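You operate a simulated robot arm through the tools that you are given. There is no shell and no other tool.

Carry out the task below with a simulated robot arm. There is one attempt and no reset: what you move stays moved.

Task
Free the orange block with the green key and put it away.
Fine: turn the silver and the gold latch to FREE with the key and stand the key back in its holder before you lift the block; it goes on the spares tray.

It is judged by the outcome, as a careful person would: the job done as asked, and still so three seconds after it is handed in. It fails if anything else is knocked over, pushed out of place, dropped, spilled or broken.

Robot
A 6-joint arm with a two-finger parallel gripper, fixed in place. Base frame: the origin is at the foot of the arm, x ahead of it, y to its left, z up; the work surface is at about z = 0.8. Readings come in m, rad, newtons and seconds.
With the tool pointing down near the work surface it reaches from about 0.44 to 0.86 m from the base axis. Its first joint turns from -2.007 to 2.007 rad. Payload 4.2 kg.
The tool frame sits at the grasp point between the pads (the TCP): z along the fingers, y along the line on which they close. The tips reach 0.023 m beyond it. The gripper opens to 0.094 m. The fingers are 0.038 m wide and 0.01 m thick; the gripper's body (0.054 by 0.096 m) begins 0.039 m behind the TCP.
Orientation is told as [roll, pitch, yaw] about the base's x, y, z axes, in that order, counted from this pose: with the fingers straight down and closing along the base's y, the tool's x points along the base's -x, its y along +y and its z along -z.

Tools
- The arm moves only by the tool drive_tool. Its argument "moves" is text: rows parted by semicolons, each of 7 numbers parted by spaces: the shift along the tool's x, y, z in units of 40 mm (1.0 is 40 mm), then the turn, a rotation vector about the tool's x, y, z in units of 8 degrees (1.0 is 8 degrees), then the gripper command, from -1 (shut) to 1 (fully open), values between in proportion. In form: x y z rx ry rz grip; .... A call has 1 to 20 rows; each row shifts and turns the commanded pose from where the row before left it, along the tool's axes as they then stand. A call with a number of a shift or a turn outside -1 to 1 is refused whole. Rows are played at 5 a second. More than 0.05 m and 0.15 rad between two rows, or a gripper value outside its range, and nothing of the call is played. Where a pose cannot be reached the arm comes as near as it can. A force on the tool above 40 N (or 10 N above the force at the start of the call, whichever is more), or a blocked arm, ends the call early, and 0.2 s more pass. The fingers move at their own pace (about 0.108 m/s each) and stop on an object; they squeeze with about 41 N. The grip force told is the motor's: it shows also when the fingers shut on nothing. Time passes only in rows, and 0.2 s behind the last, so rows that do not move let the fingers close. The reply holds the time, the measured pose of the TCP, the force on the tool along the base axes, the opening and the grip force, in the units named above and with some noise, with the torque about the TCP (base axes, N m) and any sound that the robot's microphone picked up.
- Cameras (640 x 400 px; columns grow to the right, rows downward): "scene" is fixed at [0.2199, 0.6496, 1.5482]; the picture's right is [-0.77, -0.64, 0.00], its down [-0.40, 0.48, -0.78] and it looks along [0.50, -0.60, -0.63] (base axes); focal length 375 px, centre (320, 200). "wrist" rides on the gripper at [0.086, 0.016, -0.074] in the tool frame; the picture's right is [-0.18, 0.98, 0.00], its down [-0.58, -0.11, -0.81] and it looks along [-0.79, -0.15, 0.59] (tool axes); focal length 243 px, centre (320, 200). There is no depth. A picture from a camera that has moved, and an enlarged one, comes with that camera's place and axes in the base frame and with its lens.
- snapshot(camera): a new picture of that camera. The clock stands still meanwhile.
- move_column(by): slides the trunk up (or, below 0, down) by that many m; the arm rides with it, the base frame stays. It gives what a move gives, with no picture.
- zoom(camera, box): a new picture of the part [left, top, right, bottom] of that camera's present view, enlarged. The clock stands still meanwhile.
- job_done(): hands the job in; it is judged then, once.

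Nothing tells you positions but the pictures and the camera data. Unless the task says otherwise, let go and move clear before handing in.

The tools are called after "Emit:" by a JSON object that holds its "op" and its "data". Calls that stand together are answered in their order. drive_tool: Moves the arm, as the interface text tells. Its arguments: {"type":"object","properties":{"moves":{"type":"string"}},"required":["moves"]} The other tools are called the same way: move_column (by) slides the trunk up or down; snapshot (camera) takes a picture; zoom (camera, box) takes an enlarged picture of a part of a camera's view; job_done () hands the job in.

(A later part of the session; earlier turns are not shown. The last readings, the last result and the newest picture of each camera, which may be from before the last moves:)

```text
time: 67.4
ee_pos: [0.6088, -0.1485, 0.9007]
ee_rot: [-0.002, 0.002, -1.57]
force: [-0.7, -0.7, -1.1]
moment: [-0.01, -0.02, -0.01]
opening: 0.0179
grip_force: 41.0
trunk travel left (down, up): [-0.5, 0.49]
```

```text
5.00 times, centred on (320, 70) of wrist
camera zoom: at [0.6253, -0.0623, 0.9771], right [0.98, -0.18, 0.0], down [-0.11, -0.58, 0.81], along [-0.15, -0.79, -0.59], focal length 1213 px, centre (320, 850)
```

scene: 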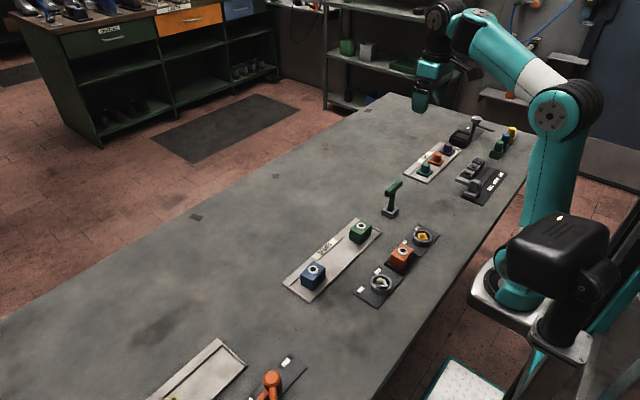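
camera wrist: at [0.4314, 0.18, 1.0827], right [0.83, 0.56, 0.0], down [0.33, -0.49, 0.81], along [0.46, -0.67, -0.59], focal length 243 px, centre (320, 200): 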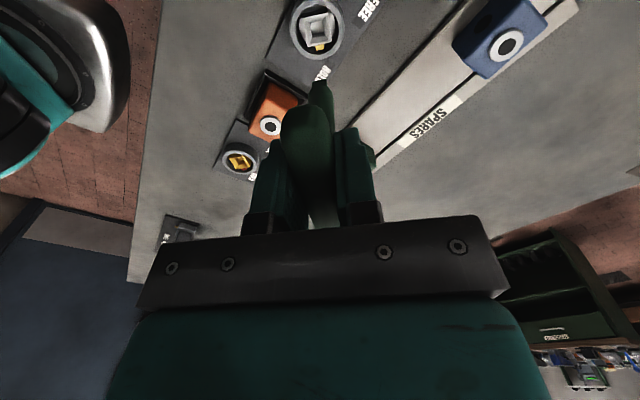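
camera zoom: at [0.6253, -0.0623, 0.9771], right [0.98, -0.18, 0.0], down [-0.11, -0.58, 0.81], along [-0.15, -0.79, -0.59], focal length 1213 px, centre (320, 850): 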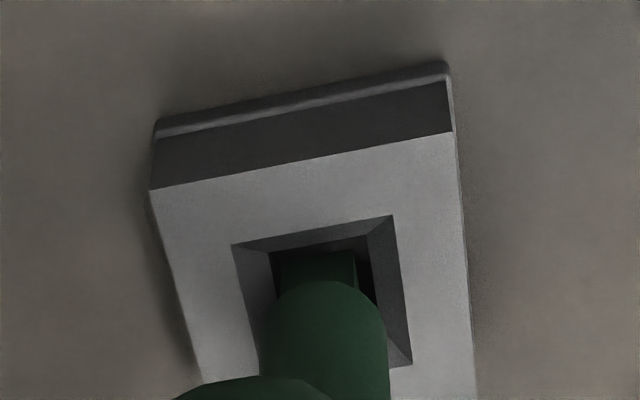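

Emit:
{"op": "drive_tool", "data": {"moves": "0 0 0.06 0 0 0 -1;0 0 0.05 0 0 0 -1;0 0 0 0 0 0 -1"}}

Emit:
{"op": "zoom", "data": {"camera": "wrist", "box": [270, 30, 370, 110]}}

Emit:
{"op": "zoom", "data": {"camera": "scene", "box": [365, 165, 415, 225]}}

```text
time: 68.2
ee_pos: [0.6106, -0.1473, 0.8992]
ee_rot: [0.0, 0.0, -1.57]
force: [0.2, -0.1, -1.7]
moment: [-0.01, 0.01, -0.02]
opening: 0.0177
grip_force: 41.2
trunk travel left (down, up): [-0.5, 0.49]
```

```text
5.00 times, centred on (320, 70) of wrist
camera zoom: at [0.6254, -0.0619, 0.9726], right [0.98, -0.18, 0.0], down [-0.11, -0.58, 0.81], along [-0.15, -0.79, -0.59], focal length 1213 px, centre (320, 850)
```

zoom: 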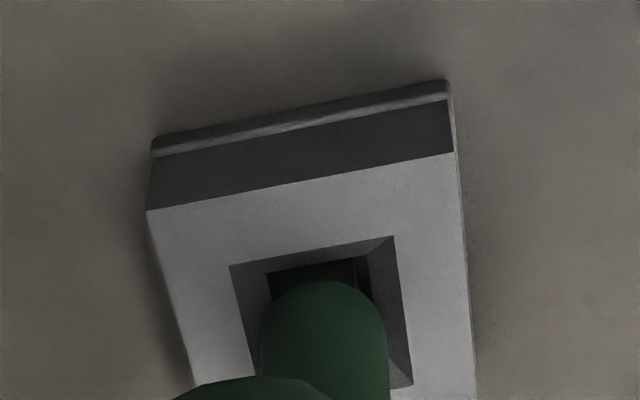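

```text
6.67 times, centred on (390, 195) of scene
camera zoom: at [0.2199, 0.6496, 1.5482], right [-0.77, -0.64, 0.0], down [-0.4, 0.48, -0.78], along [0.5, -0.6, -0.63], focal length 2502 px, centre (-147, 233)
```

zoom: 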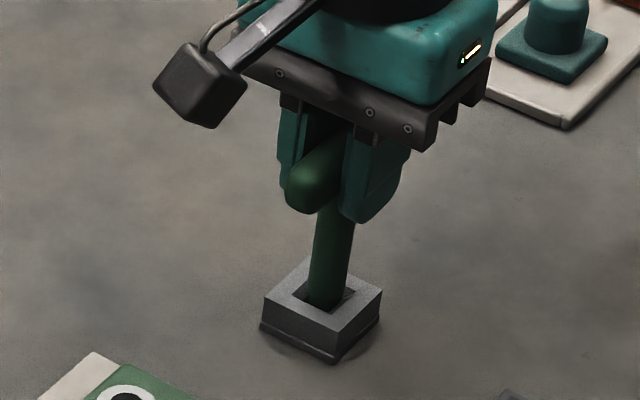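

The key is almost fully seated; originally it rested with the TCP at 0.898. I'll feel for the bottom in sub-millimetre steps.

Emit:
{"op": "drive_tool", "data": {"moves": "0 0 0.02 0 0 0 -1;0 0 0.015 0 0 0 -1;0 0 0 0 0 0 -1"}}

Emit:
{"op": "zoom", "data": {"camera": "wrist", "box": [270, 30, 370, 110]}}

```text
time: 69.0
ee_pos: [0.6083, -0.1475, 0.8972]
ee_rot: [0.003, 0.0, -1.569]
force: [1.5, 2.3, 8.4]
moment: [0.27, -0.15, 0.01]
opening: 0.0175
grip_force: 41.1
trunk travel left (down, up): [-0.5, 0.49]
```

```text
5.00 times, centred on (320, 70) of wrist
camera zoom: at [0.6247, -0.0618, 0.9721], right [0.98, -0.18, 0.0], down [-0.11, -0.58, 0.81], along [-0.15, -0.79, -0.59], focal length 1213 px, centre (320, 850)
```

zoom: 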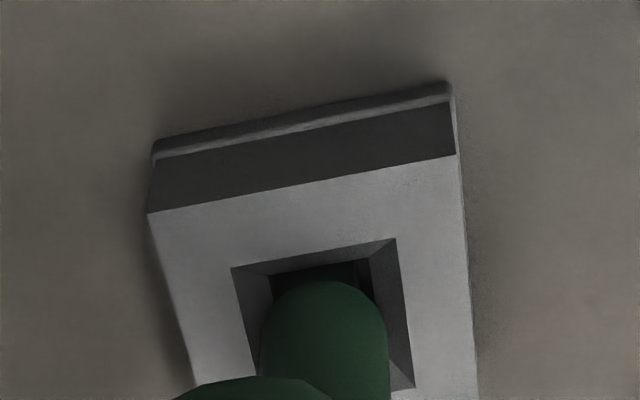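

It's seated at its original height. I'll relieve the push slightly, open the fingers and check that the key stands.

Emit:
{"op": "drive_tool", "data": {"moves": "0 0 -0.015 0 0 0 -1;0 0 0 0 0 0 -0.4;0 0 0 0 0 0 0.2;0 0 0 0 0 0 1;0 0 0 0 0 0 1;0 0 0 0 0 0 1"}}

Emit:
{"op": "snapshot", "data": {"camera": "wrist"}}

Emit:
{"op": "zoom", "data": {"camera": "scene", "box": [365, 165, 415, 225]}}

```text
time: 70.4
ee_pos: [0.6101, -0.1483, 0.8962]
ee_rot: [0.001, 0.0, -1.569]
force: [0.9, 0.0, 0.8]
moment: [0.0, 0.04, 0.01]
opening: 0.0938
grip_force: 0.1
trunk travel left (down, up): [-0.5, 0.49]
```

```text
taken
camera wrist: at [0.625, -0.0621, 0.9715], right [0.98, -0.18, 0.0], down [-0.11, -0.58, 0.81], along [-0.15, -0.79, -0.59], focal length 243 px, centre (320, 200)
```

wrist: 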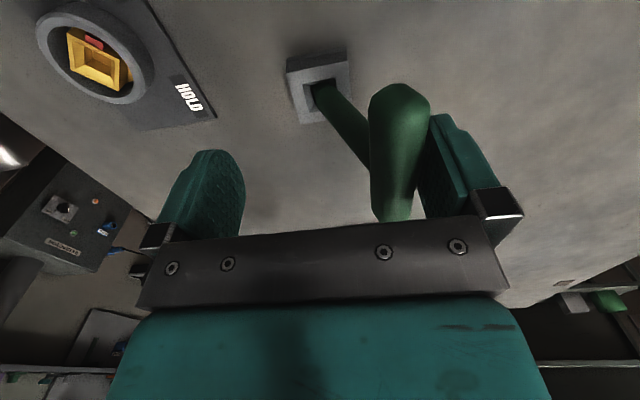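

```text
6.67 times, centred on (390, 195) of scene
camera zoom: at [0.2199, 0.6496, 1.5482], right [-0.77, -0.64, 0.0], down [-0.4, 0.48, -0.78], along [0.5, -0.6, -0.63], focal length 2502 px, centre (-147, 233)
```

zoom: 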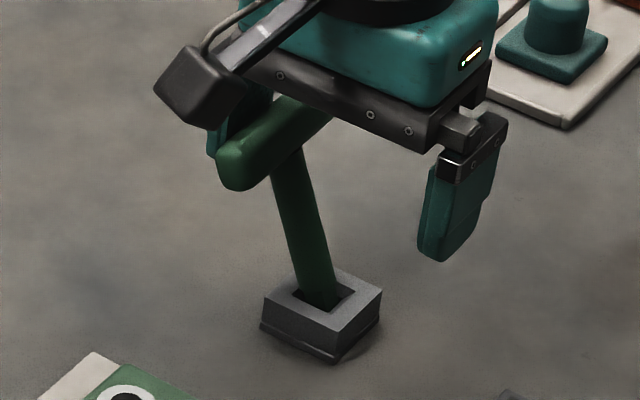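

On opening, the key tipped toward +x and is now leaning on the right finger with its tip still in the holder. I won't move away. I'll close slowly so that finger pushes the bar back upright and the key is gripped again.

Emit:
{"op": "drive_tool", "data": {"moves": "0 0 0 0 0 0 0.85;0 0 0 0 0 0 0.7;0 0 0 0 0 0 0.55;0 0 0 0 0 0 0.4;0 0 0 0 0 0 0.25;0 0 0 0 0 0 0.1;0 0 0 0 0 0 -0.05"}}

Emit:
{"op": "snapshot", "data": {"camera": "wrist"}}

Emit:
{"op": "zoom", "data": {"camera": "scene", "box": [365, 165, 415, 225]}}

```text
time: 72.0
ee_pos: [0.6089, -0.1484, 0.8959]
ee_rot: [0.001, 0.0, -1.568]
force: [-0.3, 0.7, 0.1]
moment: [-0.01, 0.0, 0.02]
opening: 0.0446
grip_force: 0.0
trunk travel left (down, up): [-0.5, 0.49]
```

```text
taken
camera wrist: at [0.625, -0.062, 0.9715], right [0.98, -0.18, 0.0], down [-0.11, -0.58, 0.81], along [-0.15, -0.79, -0.59], focal length 243 px, centre (320, 200)
```

wrist: 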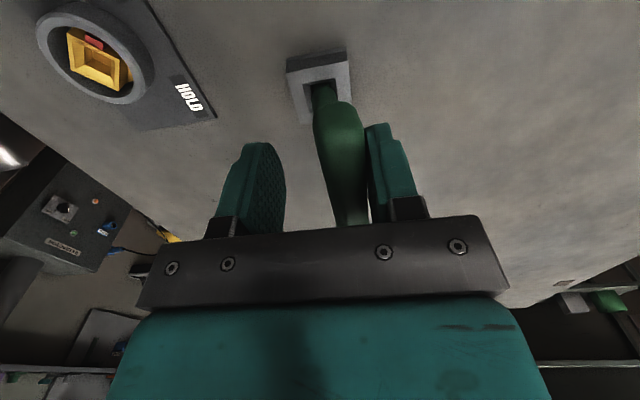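

```text
6.67 times, centred on (390, 195) of scene
camera zoom: at [0.2199, 0.6496, 1.5482], right [-0.77, -0.64, 0.0], down [-0.4, 0.48, -0.78], along [0.5, -0.6, -0.63], focal length 2502 px, centre (-147, 233)
```

zoom: 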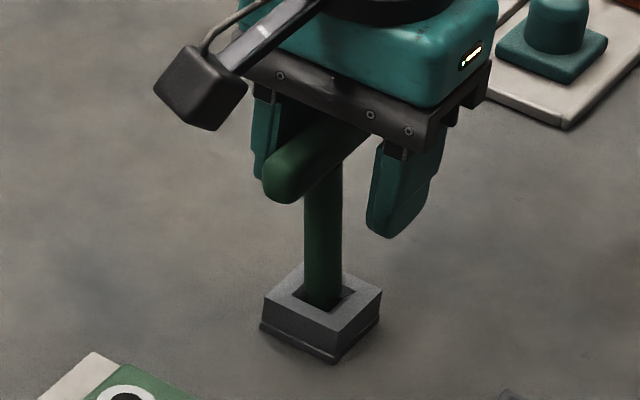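

That's working: the key is coming back upright against the finger. I'll keep closing slowly.

Emit:
{"op": "drive_tool", "data": {"moves": "0 0 0 0 0 0 -0.12;0 0 0 0 0 0 -0.2;0 0 0 0 0 0 -0.28;0 0 0 0 0 0 -0.36;0 0 0 0 0 0 -0.44;0 0 0 0 0 0 -0.5;0 0 0 0 0 0 -0.54"}}

Emit:
{"op": "zoom", "data": {"camera": "wrist", "box": [220, 40, 420, 230]}}

Emit:
{"op": "zoom", "data": {"camera": "scene", "box": [365, 165, 415, 225]}}

```text
time: 73.6
ee_pos: [0.61, -0.1483, 0.8973]
ee_rot: [-0.001, 0.0, -1.569]
force: [-0.7, -0.1, -0.8]
moment: [0.02, 0.01, 0.04]
opening: 0.0217
grip_force: 0.1
trunk travel left (down, up): [-0.5, 0.49]
```

```text
2.11 times, centred on (320, 135) of wrist
camera zoom: at [0.625, -0.062, 0.9715], right [0.98, -0.18, 0.0], down [-0.11, -0.58, 0.81], along [-0.15, -0.79, -0.59], focal length 511 px, centre (320, 337)
```

zoom: 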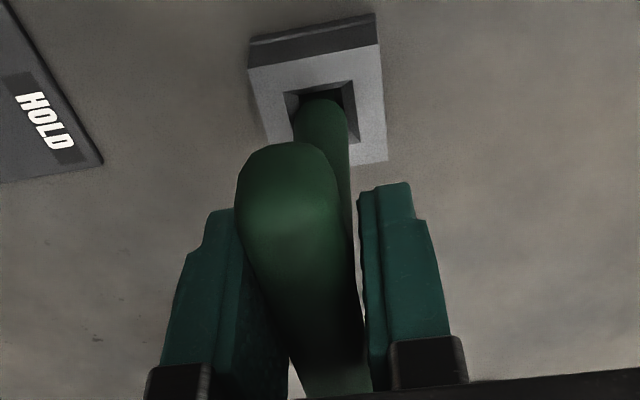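

```text
6.67 times, centred on (390, 195) of scene
camera zoom: at [0.2199, 0.6496, 1.5482], right [-0.77, -0.64, 0.0], down [-0.4, 0.48, -0.78], along [0.5, -0.6, -0.63], focal length 2502 px, centre (-147, 233)
```

zoom: 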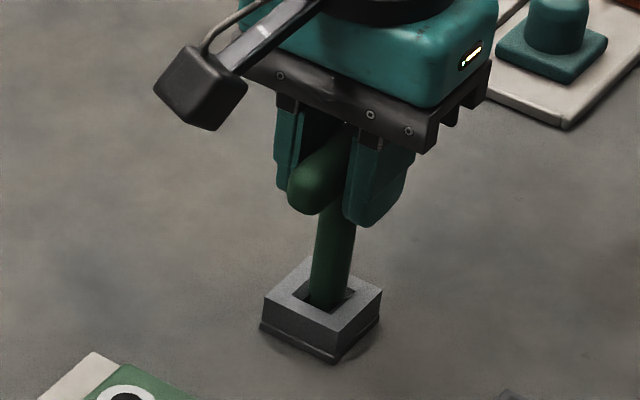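

The key is back upright between the loosely open fingers (21.7 mm against the 17.5 mm bar). I'll look closely to see whether it stands free or leans.

Emit:
{"op": "zoom", "data": {"camera": "wrist", "box": [280, 110, 370, 230]}}

Emit:
{"op": "zoom", "data": {"camera": "scene", "box": [375, 180, 410, 220]}}

Emit:
{"op": "zoom", "data": {"camera": "wrist", "box": [280, 40, 360, 110]}}

```text
3.33 times, centred on (325, 170) of wrist
camera zoom: at [0.625, -0.062, 0.9715], right [0.98, -0.18, 0.0], down [-0.11, -0.58, 0.81], along [-0.15, -0.79, -0.59], focal length 809 px, centre (303, 300)
```

zoom: 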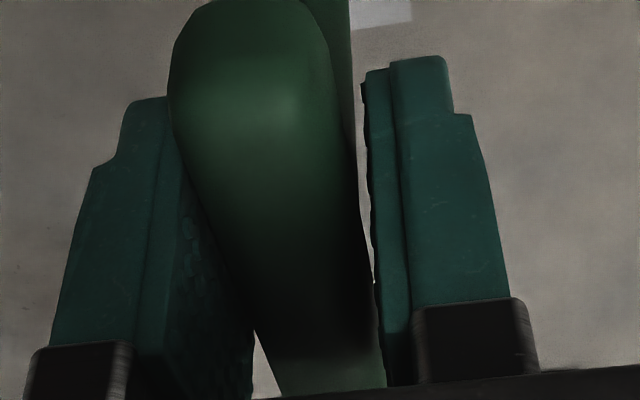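

```text
10.00 times, centred on (392, 200) of scene
camera zoom: at [0.2199, 0.6496, 1.5482], right [-0.77, -0.64, 0.0], down [-0.4, 0.48, -0.78], along [0.5, -0.6, -0.63], focal length 3752 px, centre (-405, 200)
```

zoom: 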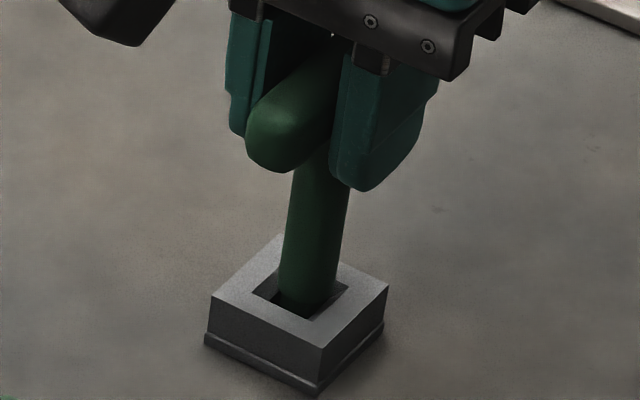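

```text
5.71 times, centred on (320, 75) of wrist
camera zoom: at [0.625, -0.062, 0.9715], right [0.98, -0.18, 0.0], down [-0.11, -0.58, 0.81], along [-0.15, -0.79, -0.59], focal length 1386 px, centre (320, 914)
```

zoom: 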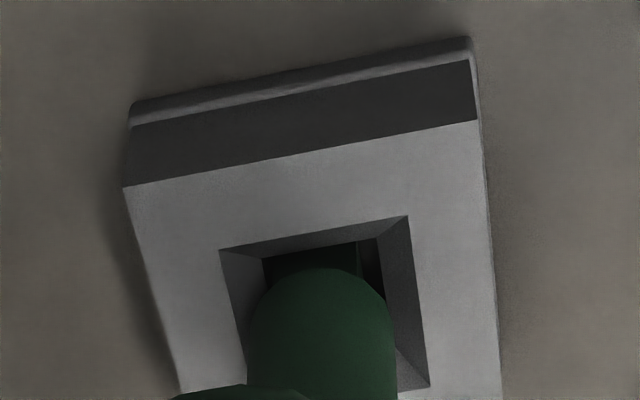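

The bar sits about 2 mm to the left, next to the left finger, but the key looks vertical. I'll shift the gripper 2 mm toward -x: if the bar doesn't follow, the key is standing on its own.

Emit:
{"op": "drive_tool", "data": {"moves": "0 -0.025 0 0 0 0 -0.54;0 -0.025 0 0 0 0 -0.54;0 0 0 0 0 0 -0.54;0 0 0 0 0 0 -0.54"}}

Emit:
{"op": "zoom", "data": {"camera": "wrist", "box": [280, 110, 370, 230]}}

Emit:
{"op": "zoom", "data": {"camera": "wrist", "box": [280, 40, 360, 110]}}

Emit:
{"op": "zoom", "data": {"camera": "scene", "box": [375, 180, 410, 220]}}

```text
time: 74.6
ee_pos: [0.6066, -0.1486, 0.8973]
ee_rot: [0.0, 0.0, -1.57]
force: [0.2, 0.0, -0.2]
moment: [0.0, -0.02, -0.03]
opening: 0.0218
grip_force: 0.0
trunk travel left (down, up): [-0.5, 0.49]
```

```text
3.33 times, centred on (325, 170) of wrist
camera zoom: at [0.6227, -0.0618, 0.9721], right [0.98, -0.18, 0.0], down [-0.11, -0.58, 0.81], along [-0.15, -0.79, -0.59], focal length 809 px, centre (303, 300)
```

zoom: 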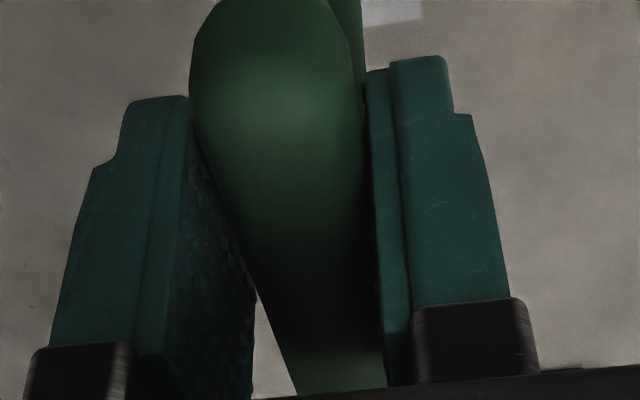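

```text
5.71 times, centred on (320, 75) of wrist
camera zoom: at [0.6227, -0.0618, 0.9721], right [0.98, -0.18, 0.0], down [-0.11, -0.58, 0.81], along [-0.15, -0.79, -0.59], focal length 1386 px, centre (320, 914)
```

zoom: 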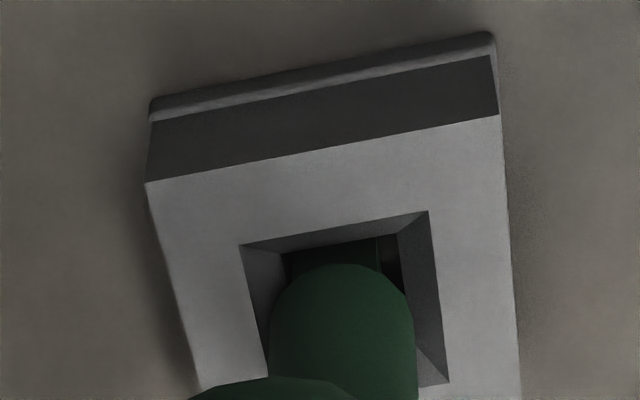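

```text
10.00 times, centred on (392, 200) of scene
camera zoom: at [0.2199, 0.6496, 1.5482], right [-0.77, -0.64, 0.0], down [-0.4, 0.48, -0.78], along [0.5, -0.6, -0.63], focal length 3752 px, centre (-405, 200)
```

zoom: 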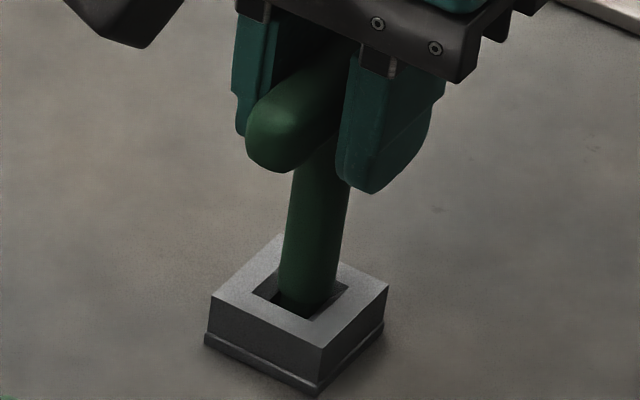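

The bar stayed where it was while the gripper moved, so the key stands freely and is now centred with gaps on both sides. I'll open a bit wider in slow steps and check again.

Emit:
{"op": "drive_tool", "data": {"moves": "0 0 0 0 0 0 -0.5;0 0 0 0 0 0 -0.44;0 0 0 0 0 0 -0.36;0 0 0 0 0 0 -0.25;0 0 0 0 0 0 -0.1;0 0 0 0 0 0 -0.1"}}

Emit:
{"op": "zoom", "data": {"camera": "wrist", "box": [220, 40, 420, 230]}}

Emit:
{"op": "zoom", "data": {"camera": "scene", "box": [375, 180, 410, 220]}}

```text
time: 76.0
ee_pos: [0.6069, -0.1482, 0.8969]
ee_rot: [0.0, 0.001, -1.568]
force: [0.3, 0.6, 0.4]
moment: [-0.02, -0.01, 0.02]
opening: 0.0423
grip_force: 0.0
trunk travel left (down, up): [-0.5, 0.49]
```

```text
2.11 times, centred on (320, 135) of wrist
camera zoom: at [0.6227, -0.0618, 0.9721], right [0.98, -0.18, 0.0], down [-0.11, -0.58, 0.81], along [-0.15, -0.79, -0.59], focal length 511 px, centre (320, 337)
```

zoom: 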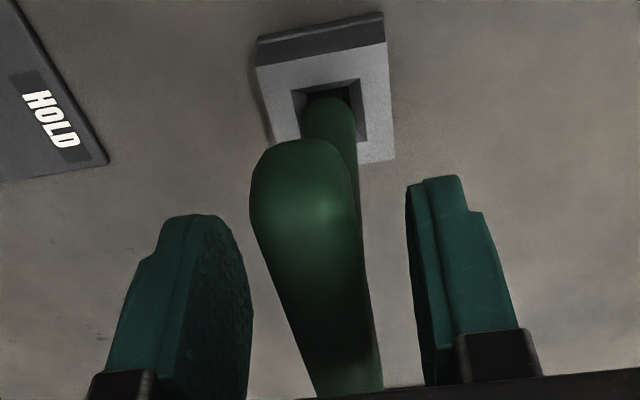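

```text
10.00 times, centred on (392, 200) of scene
camera zoom: at [0.2199, 0.6496, 1.5482], right [-0.77, -0.64, 0.0], down [-0.4, 0.48, -0.78], along [0.5, -0.6, -0.63], focal length 3752 px, centre (-405, 200)
```

zoom: 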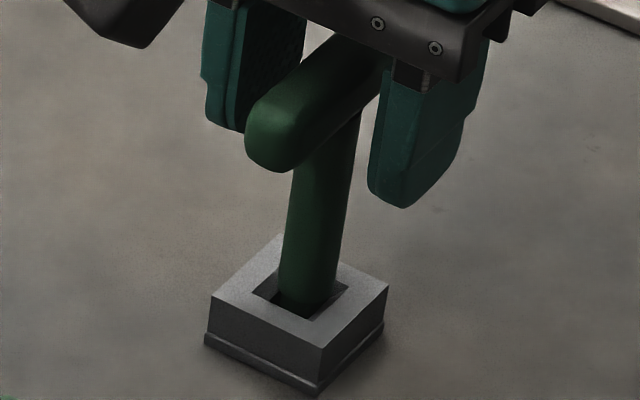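

The key is standing upright on its own in the holder with wide gaps on both sides. I'll rise straight up, clear of it.

Emit:
{"op": "drive_tool", "data": {"moves": "0 0 -0.2 0 0 0 -0.1;0 0 -0.4 0 0 0 -0.1;0 0 -0.5 0 0 0 -0.1;0 0 -0.6 0 0 0 -0.1;0 0 -0.8 0 0 0 -0.1;0 0 -0.8 0 0 0 -0.1;0 0 0 0 0 0 0.3;0 0 0 0 0 0 0.3"}}

Emit:
{"op": "snapshot", "data": {"camera": "scene"}}

Emit:
{"op": "zoom", "data": {"camera": "scene", "box": [365, 165, 415, 225]}}

Emit:
{"op": "snapshot", "data": {"camera": "wrist"}}

```text
time: 77.8
ee_pos: [0.6056, -0.1481, 1.0306]
ee_rot: [0.0, 0.002, -1.568]
force: [0.1, -0.8, 0.3]
moment: [0.01, -0.02, -0.01]
opening: 0.0608
grip_force: 0.0
trunk travel left (down, up): [-0.5, 0.49]
```

```text
taken
```

scene: 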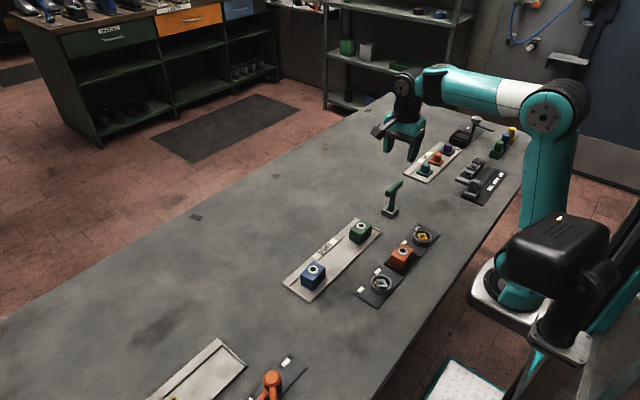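

```text
6.67 times, centred on (390, 195) of scene
camera zoom: at [0.2199, 0.6496, 1.5482], right [-0.77, -0.64, 0.0], down [-0.4, 0.48, -0.78], along [0.5, -0.6, -0.63], focal length 2502 px, centre (-147, 233)
```

zoom: 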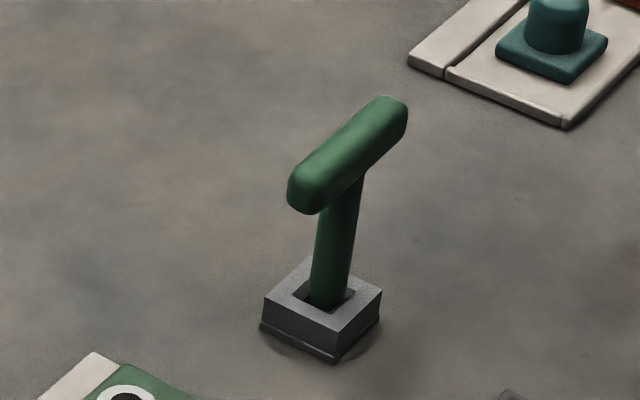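

```text
taken
camera wrist: at [0.6221, -0.062, 1.1054], right [0.98, -0.18, 0.0], down [-0.11, -0.58, 0.81], along [-0.15, -0.79, -0.59], focal length 243 px, centre (320, 200)
```

wrist: 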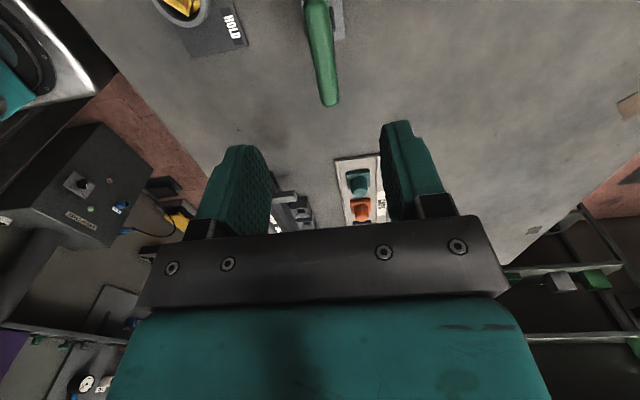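

The key stands upright in its holder just as at the start, and both latches are FREE. Next I'll move over to look closely at the orange block.

Emit:
{"op": "drive_tool", "data": {"moves": "0.743 -0.433 0.1 0 0 0 1;0.743 -0.433 0.1 0 0 0 1;0.743 -0.433 0.1 0 0 0 1;0.743 -0.433 0.1 0 0 0 1;0.743 -0.433 0.1 0 0 0 1;0.743 -0.433 0.1 0 0 0 1;0.743 -0.433 0.1 0 0 0 1;0 0 0 0 0 0 1;0 0 0 0 0 0 1"}}

Emit:
{"op": "snapshot", "data": {"camera": "wrist"}}

Emit:
{"op": "zoom", "data": {"camera": "wrist", "box": [270, 50, 380, 150]}}

Emit:
{"op": "zoom", "data": {"camera": "scene", "box": [270, 210, 450, 310]}}

```text
time: 79.8
ee_pos: [0.4872, 0.0598, 1.0018]
ee_rot: [0.001, 0.0, -1.569]
force: [-0.2, -0.3, -0.8]
moment: [0.01, 0.0, 0.0]
opening: 0.094
grip_force: 0.2
trunk travel left (down, up): [-0.5, 0.49]
```

```text
taken
camera wrist: at [0.502, 0.1454, 1.0762], right [0.98, -0.18, 0.0], down [-0.11, -0.58, 0.81], along [-0.15, -0.79, -0.59], focal length 243 px, centre (320, 200)
```

wrist: 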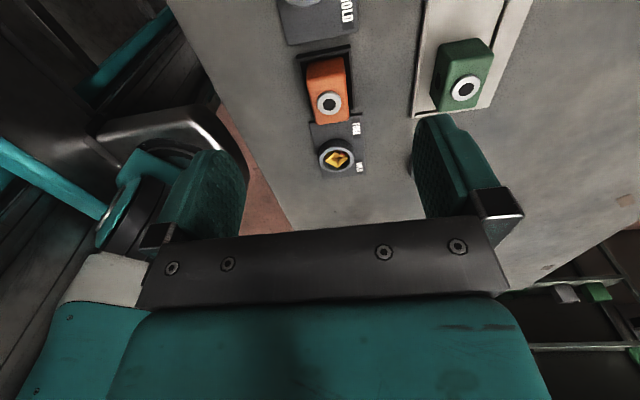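

```text
4.00 times, centred on (325, 100) of wrist
camera zoom: at [0.502, 0.1454, 1.0762], right [0.98, -0.18, 0.0], down [-0.11, -0.58, 0.81], along [-0.15, -0.79, -0.59], focal length 970 px, centre (300, 600)
```

zoom: 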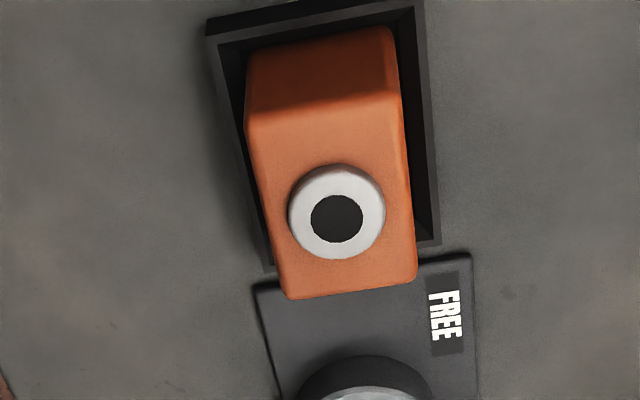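

```text
3.56 times, centred on (360, 260) of scene
camera zoom: at [0.2199, 0.6496, 1.5482], right [-0.77, -0.64, 0.0], down [-0.4, 0.48, -0.78], along [0.5, -0.6, -0.63], focal length 1334 px, centre (178, -13)
```

zoom: 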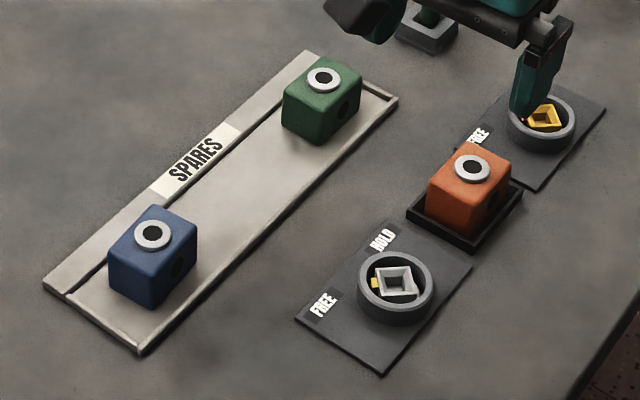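

Emit:
{"op": "zoom", "data": {"camera": "scene", "box": [380, 235, 425, 280]}}

Emit:
{"op": "zoom", "data": {"camera": "scene", "box": [275, 215, 385, 310]}}

```text
8.89 times, centred on (402, 258) of scene
camera zoom: at [0.2199, 0.6496, 1.5482], right [-0.77, -0.64, 0.0], down [-0.4, 0.48, -0.78], along [0.5, -0.6, -0.63], focal length 3336 px, centre (-413, -311)
```

zoom: 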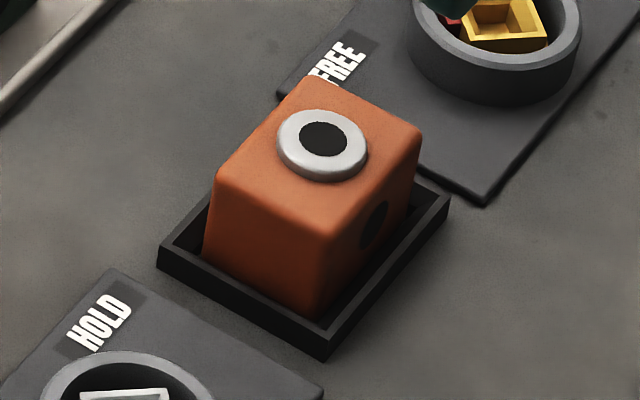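

```text
4.21 times, centred on (330, 262) of scene
camera zoom: at [0.2199, 0.6496, 1.5482], right [-0.77, -0.64, 0.0], down [-0.4, 0.48, -0.78], along [0.5, -0.6, -0.63], focal length 1580 px, centre (278, -63)
```

zoom: 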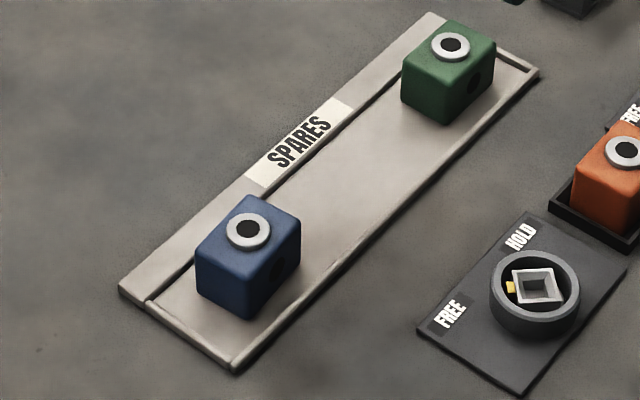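

The orange block's top is about 40 mm wide in x, centred at about (0.485, -0.001) with its top at z≈0.84, in a shallow pocket whose rim is about 8 mm high. I'll go above it with the fingers open along x and check alignment before gripping.

Emit:
{"op": "drive_tool", "data": {"moves": "-0.75 -0.025 0 0 0 0 1;-0.75 0 0 0 0 0 1;0 0 0.6 0 0 0 1;0 0 0.6 0 0 0 1;0 0 0.6 0 0 0 1;0 0 0.5 0 0 0 1;0 0 0 0 0 0 1;0 0 0 0 0 0 1"}}

Emit:
{"op": "snapshot", "data": {"camera": "wrist"}}

Emit:
{"op": "zoom", "data": {"camera": "scene", "box": [360, 215, 440, 285]}}

```text
time: 81.6
ee_pos: [0.4846, -0.0008, 0.909]
ee_rot: [-0.001, -0.001, -1.567]
force: [0.3, -0.6, -0.1]
moment: [0.0, 0.01, 0.03]
opening: 0.0941
grip_force: 0.0
trunk travel left (down, up): [-0.5, 0.49]
```

```text
taken
camera wrist: at [0.5005, 0.0858, 0.9834], right [0.98, -0.18, 0.0], down [-0.11, -0.58, 0.81], along [-0.15, -0.79, -0.59], focal length 243 px, centre (320, 200)
```

wrist: 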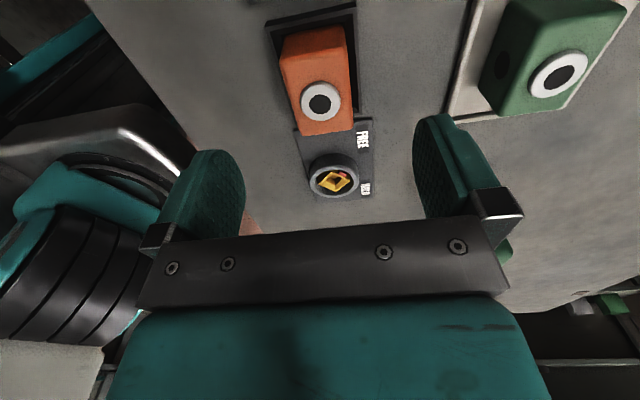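

```text
5.71 times, centred on (400, 250) of scene
camera zoom: at [0.2199, 0.6496, 1.5482], right [-0.77, -0.64, 0.0], down [-0.4, 0.48, -0.78], along [0.5, -0.6, -0.63], focal length 2144 px, centre (-137, -86)
```

zoom: 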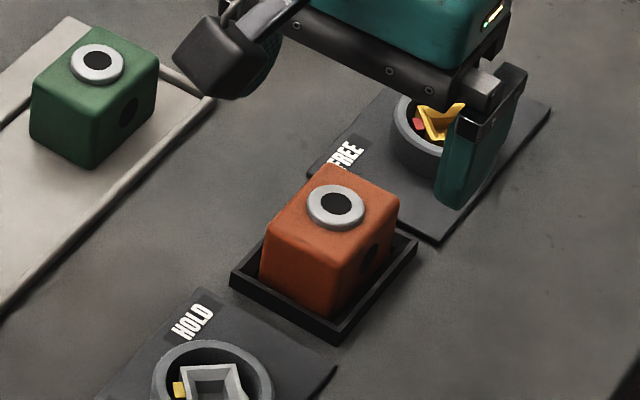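

I'm aligned over the block (TCP 0.4845, -0.0002 against block 0.485, -0.0006). Now I'll descend to grip height, with the fingertips at about 0.815, just above the pocket rim.

Emit:
{"op": "drive_tool", "data": {"moves": "0 0.01 0.5 0 0 0 1;0 0 0.5 0 0 0 1;0 0 0.4 0 0 0 1;0 0 0.35 0 0 0 1;0 0 0 0 0 0 1;0 0 0 0 0 0 1"}}

Emit:
{"op": "snapshot", "data": {"camera": "wrist"}}

Emit:
{"op": "zoom", "data": {"camera": "scene", "box": [360, 215, 440, 285]}}

```text
time: 83.0
ee_pos: [0.4867, -0.0007, 0.8402]
ee_rot: [0.001, 0.0, -1.57]
force: [-0.3, 0.0, -0.5]
moment: [0.02, 0.01, 0.03]
opening: 0.0941
grip_force: 0.1
trunk travel left (down, up): [-0.5, 0.49]
```

```text
taken
camera wrist: at [0.5025, 0.0853, 0.9154], right [0.98, -0.18, 0.0], down [-0.11, -0.58, 0.81], along [-0.15, -0.79, -0.59], focal length 243 px, centre (320, 200)
```

wrist: 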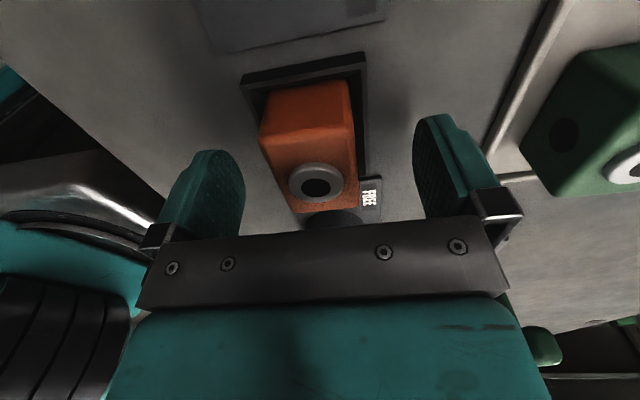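

```text
5.71 times, centred on (400, 250) of scene
camera zoom: at [0.2199, 0.6496, 1.5482], right [-0.77, -0.64, 0.0], down [-0.4, 0.48, -0.78], along [0.5, -0.6, -0.63], focal length 2144 px, centre (-137, -86)
```

zoom: 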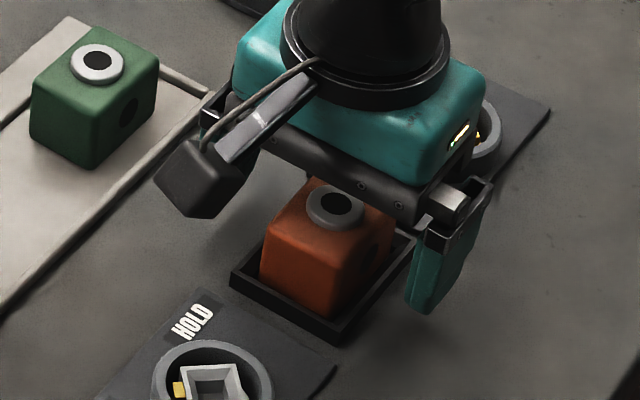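

I'm about 1.5 mm off in x, so I'll correct that, lower 2 mm and close on the block.

Emit:
{"op": "drive_tool", "data": {"moves": "0 -0.04 0.05 0 0 0 1;0 0 0 0 0 0 1;0 0 0 0 0 0 0.4;0 0 0 0 0 0 0;0 0 0 0 0 0 -1;0 0 0 0 0 0 -1;0 0 0 0 0 0 -1"}}

Emit:
{"op": "snapshot", "data": {"camera": "wrist"}}

Emit:
{"op": "zoom", "data": {"camera": "scene", "box": [360, 215, 440, 285]}}

```text
time: 84.6
ee_pos: [0.4854, 0.0004, 0.8394]
ee_rot: [-0.001, 0.002, -1.57]
force: [0.9, -0.8, 0.5]
moment: [0.03, 0.01, 0.01]
opening: 0.0398
grip_force: 40.7
trunk travel left (down, up): [-0.5, 0.49]
```

```text
taken
camera wrist: at [0.5004, 0.0858, 0.9136], right [0.98, -0.18, 0.0], down [-0.11, -0.58, 0.81], along [-0.15, -0.79, -0.59], focal length 243 px, centre (320, 200)
```

wrist: 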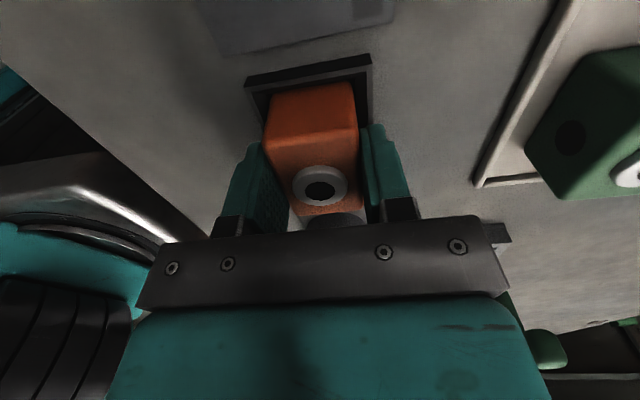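

```text
5.71 times, centred on (400, 250) of scene
camera zoom: at [0.2199, 0.6496, 1.5482], right [-0.77, -0.64, 0.0], down [-0.4, 0.48, -0.78], along [0.5, -0.6, -0.63], focal length 2144 px, centre (-137, -86)
```

zoom: 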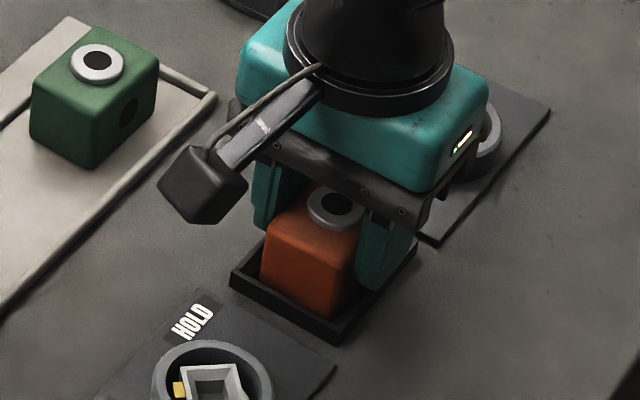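

It's gripped at a 39.8 mm width. I'll lift a few millimetres first to confirm the block really is free.

Emit:
{"op": "drive_tool", "data": {"moves": "0 0 -0.06 0 0 0 -1;0 0 -0.08 0 0 0 -1;0 0 0 0 0 0 -1"}}

Emit:
{"op": "zoom", "data": {"camera": "scene", "box": [360, 215, 440, 285]}}

```text
time: 85.4
ee_pos: [0.4843, -0.0014, 0.8439]
ee_rot: [0.0, -0.001, -1.567]
force: [0.3, 0.2, -2.5]
moment: [-0.01, -0.02, -0.01]
opening: 0.0397
grip_force: 40.7
trunk travel left (down, up): [-0.5, 0.49]
```

```text
5.71 times, centred on (400, 250) of scene
camera zoom: at [0.2199, 0.6496, 1.5482], right [-0.77, -0.64, 0.0], down [-0.4, 0.48, -0.78], along [0.5, -0.6, -0.63], focal length 2144 px, centre (-137, -86)
```

zoom: 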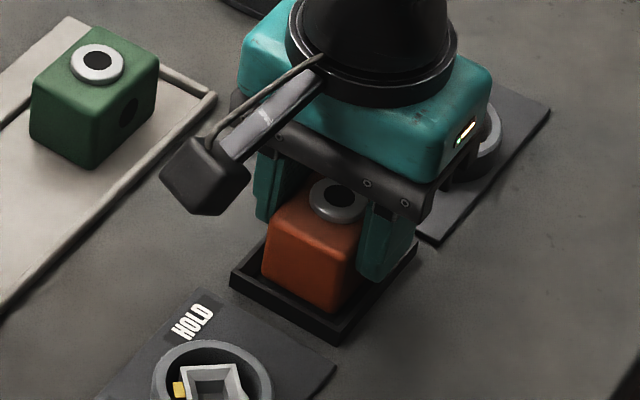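

The block lifts freely with about 2.5 N of weight. I'll raise it and carry it over the empty middle of the spares tray at about (0.621, 0.093).

Emit:
{"op": "drive_tool", "data": {"moves": "0 0 -0.3 0 0 0 -1;0 0 -0.6 0 0 0 -1;0 0 -0.7 0 0 0 -1;0 0 -0.7 0 0 0 -1;0 0 0 0 0 0 -1;0.47 0.682 0 0 0 0 -1;0.47 0.682 0 0 0 0 -1;0.47 0.682 0 0 0 0 -1;0.47 0.682 0 0 0 0 -1;0.47 0.682 0 0 0 0 -1;0 0 0 0 0 0 -1;0 0 0 0 0 0 -1"}}

Emit:
{"op": "snapshot", "data": {"camera": "wrist"}}

Emit:
{"op": "zoom", "data": {"camera": "scene", "box": [270, 180, 450, 310]}}

```text
time: 88.0
ee_pos: [0.6197, 0.0939, 0.935]
ee_rot: [0.0, 0.001, -1.568]
force: [-0.6, 0.0, -2.7]
moment: [-0.01, 0.0, 0.03]
opening: 0.0396
grip_force: 41.0
trunk travel left (down, up): [-0.5, 0.49]
```

```text
taken
camera wrist: at [0.6361, 0.1792, 1.01], right [0.98, -0.18, 0.0], down [-0.11, -0.58, 0.81], along [-0.15, -0.79, -0.59], focal length 243 px, centre (320, 200)
```

wrist: 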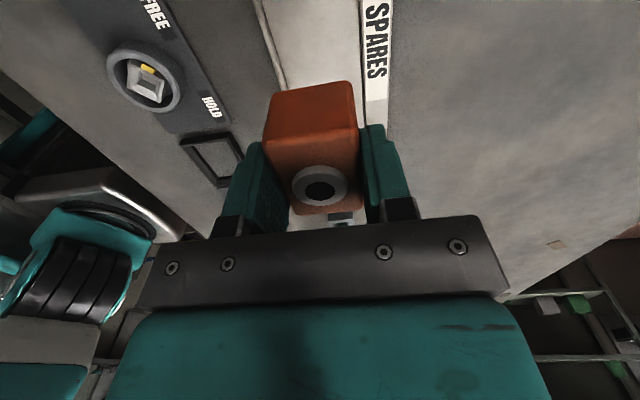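

```text
3.08 times, centred on (360, 245) of scene
camera zoom: at [0.2199, 0.6496, 1.5482], right [-0.77, -0.64, 0.0], down [-0.4, 0.48, -0.78], along [0.5, -0.6, -0.63], focal length 1155 px, centre (197, 62)
```

zoom: 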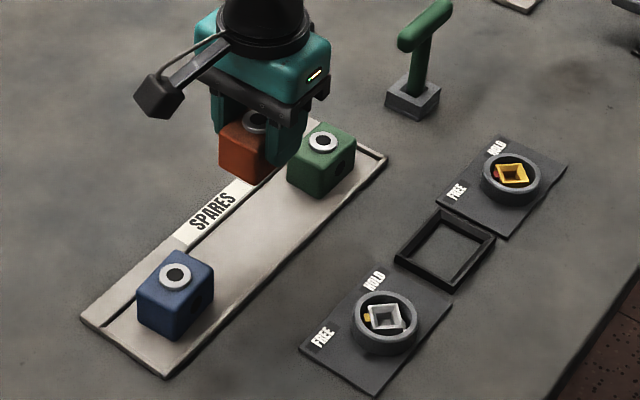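

I'm over the empty middle of the tray at (0.620, 0.093), centred in the lane (x from about 0.585 to 0.655). I'll lower to just above the tray surface.

Emit:
{"op": "drive_tool", "data": {"moves": "0 0 0.5 0 0 0 -1;0 0 0.6 0 0 0 -1;0 0 0.5 0 0 0 -1;0 0 0.4 0 0 0 -1;0 0 0 0 0 0 -1;0 0 0 0 0 0 -1"}}

Emit:
{"op": "snapshot", "data": {"camera": "wrist"}}

Emit:
{"op": "zoom", "data": {"camera": "scene", "box": [270, 200, 390, 310]}}

```text
time: 89.4
ee_pos: [0.6186, 0.0957, 0.8557]
ee_rot: [0.001, 0.0, -1.569]
force: [0.3, 0.1, -3.0]
moment: [0.0, 0.02, -0.04]
opening: 0.0397
grip_force: 40.9
trunk travel left (down, up): [-0.5, 0.49]
```

```text
taken
camera wrist: at [0.6357, 0.1808, 0.9307], right [0.98, -0.18, 0.0], down [-0.11, -0.58, 0.81], along [-0.15, -0.79, -0.59], focal length 243 px, centre (320, 200)
```

wrist: 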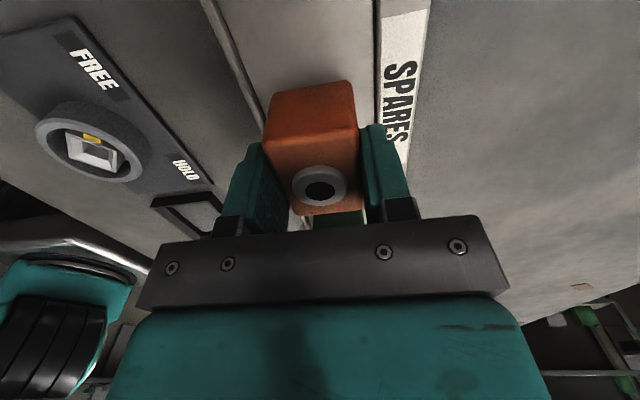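

```text
3.64 times, centred on (330, 255) of scene
camera zoom: at [0.2199, 0.6496, 1.5482], right [-0.77, -0.64, 0.0], down [-0.4, 0.48, -0.78], along [0.5, -0.6, -0.63], focal length 1364 px, centre (284, 0)
```

zoom: 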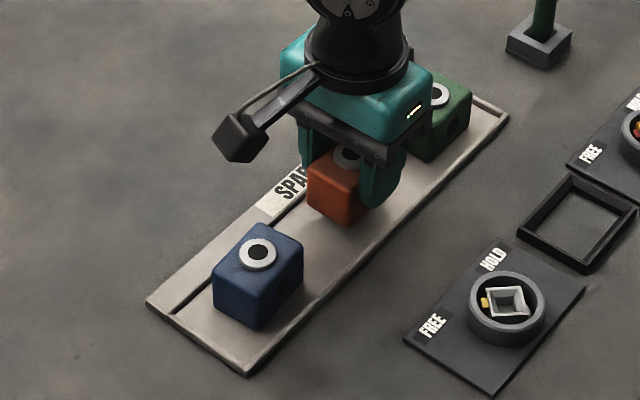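

Emit:
{"op": "drive_tool", "data": {"moves": "0 0 0.1 0 0 0 -1;0 0 0.1 0 0 0 -1;0 0 0.06 0 0 0 -1;0 0 0 0 0 0 -1"}}

Emit:
{"op": "zoom", "data": {"camera": "scene", "box": [310, 220, 370, 280]}}

```text
time: 90.4
ee_pos: [0.6213, 0.0938, 0.8454]
ee_rot: [0.0, 0.0, -1.569]
force: [0.6, 0.8, -3.3]
moment: [0.01, 0.01, 0.02]
opening: 0.0399
grip_force: 40.9
trunk travel left (down, up): [-0.5, 0.49]
```

```text
6.67 times, centred on (340, 250) of scene
camera zoom: at [0.2199, 0.6496, 1.5482], right [-0.77, -0.64, 0.0], down [-0.4, 0.48, -0.78], along [0.5, -0.6, -0.63], focal length 2502 px, centre (187, -133)
```

zoom: 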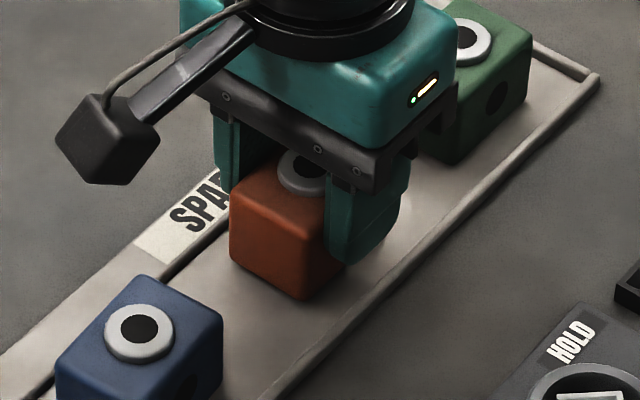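

Almost down. I'll continue in small steps until I feel contact.

Emit:
{"op": "drive_tool", "data": {"moves": "0 0 0.04 0 0 0 -1;0 0 0.03 0 0 0 -1;0 0 0 0 0 0 -1"}}

```text
time: 91.2
ee_pos: [0.6198, 0.0936, 0.8423]
ee_rot: [0.0, 0.0, -1.568]
force: [0.2, -0.3, -1.8]
moment: [-0.03, 0.0, -0.02]
opening: 0.0399
grip_force: 40.5
trunk travel left (down, up): [-0.5, 0.49]
```

Emit:
{"op": "drive_tool", "data": {"moves": "0 0 0.03 0 0 0 -1;0 0 0 0 0 0 -1"}}

Emit:
{"op": "zoom", "data": {"camera": "scene", "box": [310, 220, 370, 280]}}

Emit:
{"op": "zoom", "data": {"camera": "wrist", "box": [220, 60, 420, 230]}}

```text
time: 91.8
ee_pos: [0.6196, 0.0934, 0.842]
ee_rot: [0.002, 0.002, -1.57]
force: [0.6, 2.1, 6.6]
moment: [-0.09, 0.18, -0.06]
opening: 0.0397
grip_force: 41.0
trunk travel left (down, up): [-0.5, 0.49]
```

```text
6.67 times, centred on (340, 250) of scene
camera zoom: at [0.2199, 0.6496, 1.5482], right [-0.77, -0.64, 0.0], down [-0.4, 0.48, -0.78], along [0.5, -0.6, -0.63], focal length 2502 px, centre (187, -133)
```

zoom: 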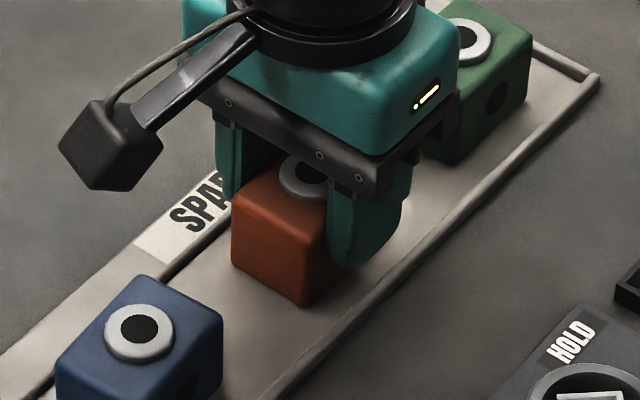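

```text
2.35 times, centred on (320, 145) of wrist
camera zoom: at [0.6357, 0.1792, 0.9167], right [0.98, -0.18, 0.0], down [-0.11, -0.58, 0.81], along [-0.15, -0.79, -0.59], focal length 571 px, centre (320, 329)
```

zoom: 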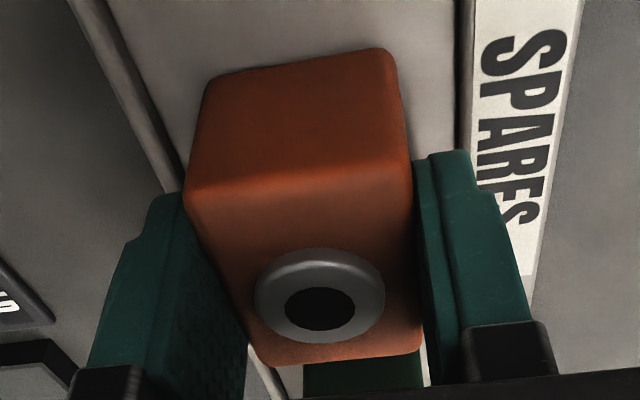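

Contact is at about 9 N and the block rests on the tray. I'll ease off, open slowly and check before rising.

Emit:
{"op": "drive_tool", "data": {"moves": "0 0 -0.012 0 0 0 -1;0 0 0 0 0 0 -0.12;0 0 0 0 0 0 -0.05;0 0 0 0 0 0 0.1;0 0 0 0 0 0 0.3;0 0 0 0 0 0 0.3"}}

Emit:
{"op": "zoom", "data": {"camera": "wrist", "box": [220, 60, 420, 230]}}

Emit:
{"op": "zoom", "data": {"camera": "scene", "box": [310, 220, 370, 280]}}

```text
time: 93.2
ee_pos: [0.6196, 0.0929, 0.8409]
ee_rot: [0.0, -0.001, -1.569]
force: [1.6, -0.4, -0.5]
moment: [0.0, 0.03, -0.01]
opening: 0.0611
grip_force: 0.0
trunk travel left (down, up): [-0.5, 0.49]
```

```text
2.35 times, centred on (320, 145) of wrist
camera zoom: at [0.6357, 0.1794, 0.9158], right [0.98, -0.18, 0.0], down [-0.11, -0.58, 0.81], along [-0.15, -0.79, -0.59], focal length 571 px, centre (320, 329)
```

zoom: 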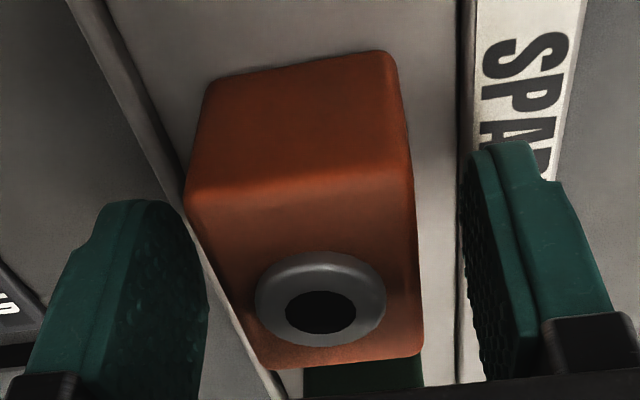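

```text
6.67 times, centred on (340, 250) of scene
camera zoom: at [0.2199, 0.6496, 1.5482], right [-0.77, -0.64, 0.0], down [-0.4, 0.48, -0.78], along [0.5, -0.6, -0.63], focal length 2502 px, centre (187, -133)
```

zoom: 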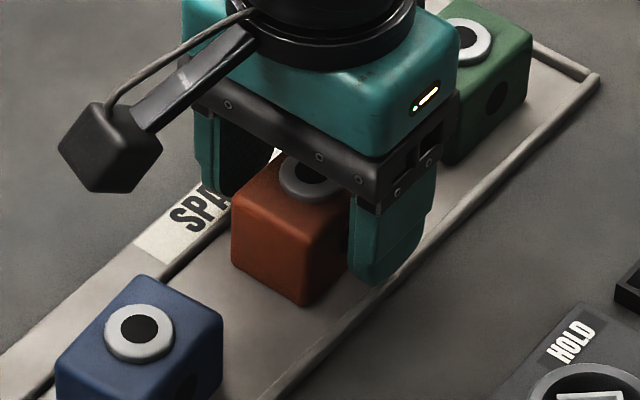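

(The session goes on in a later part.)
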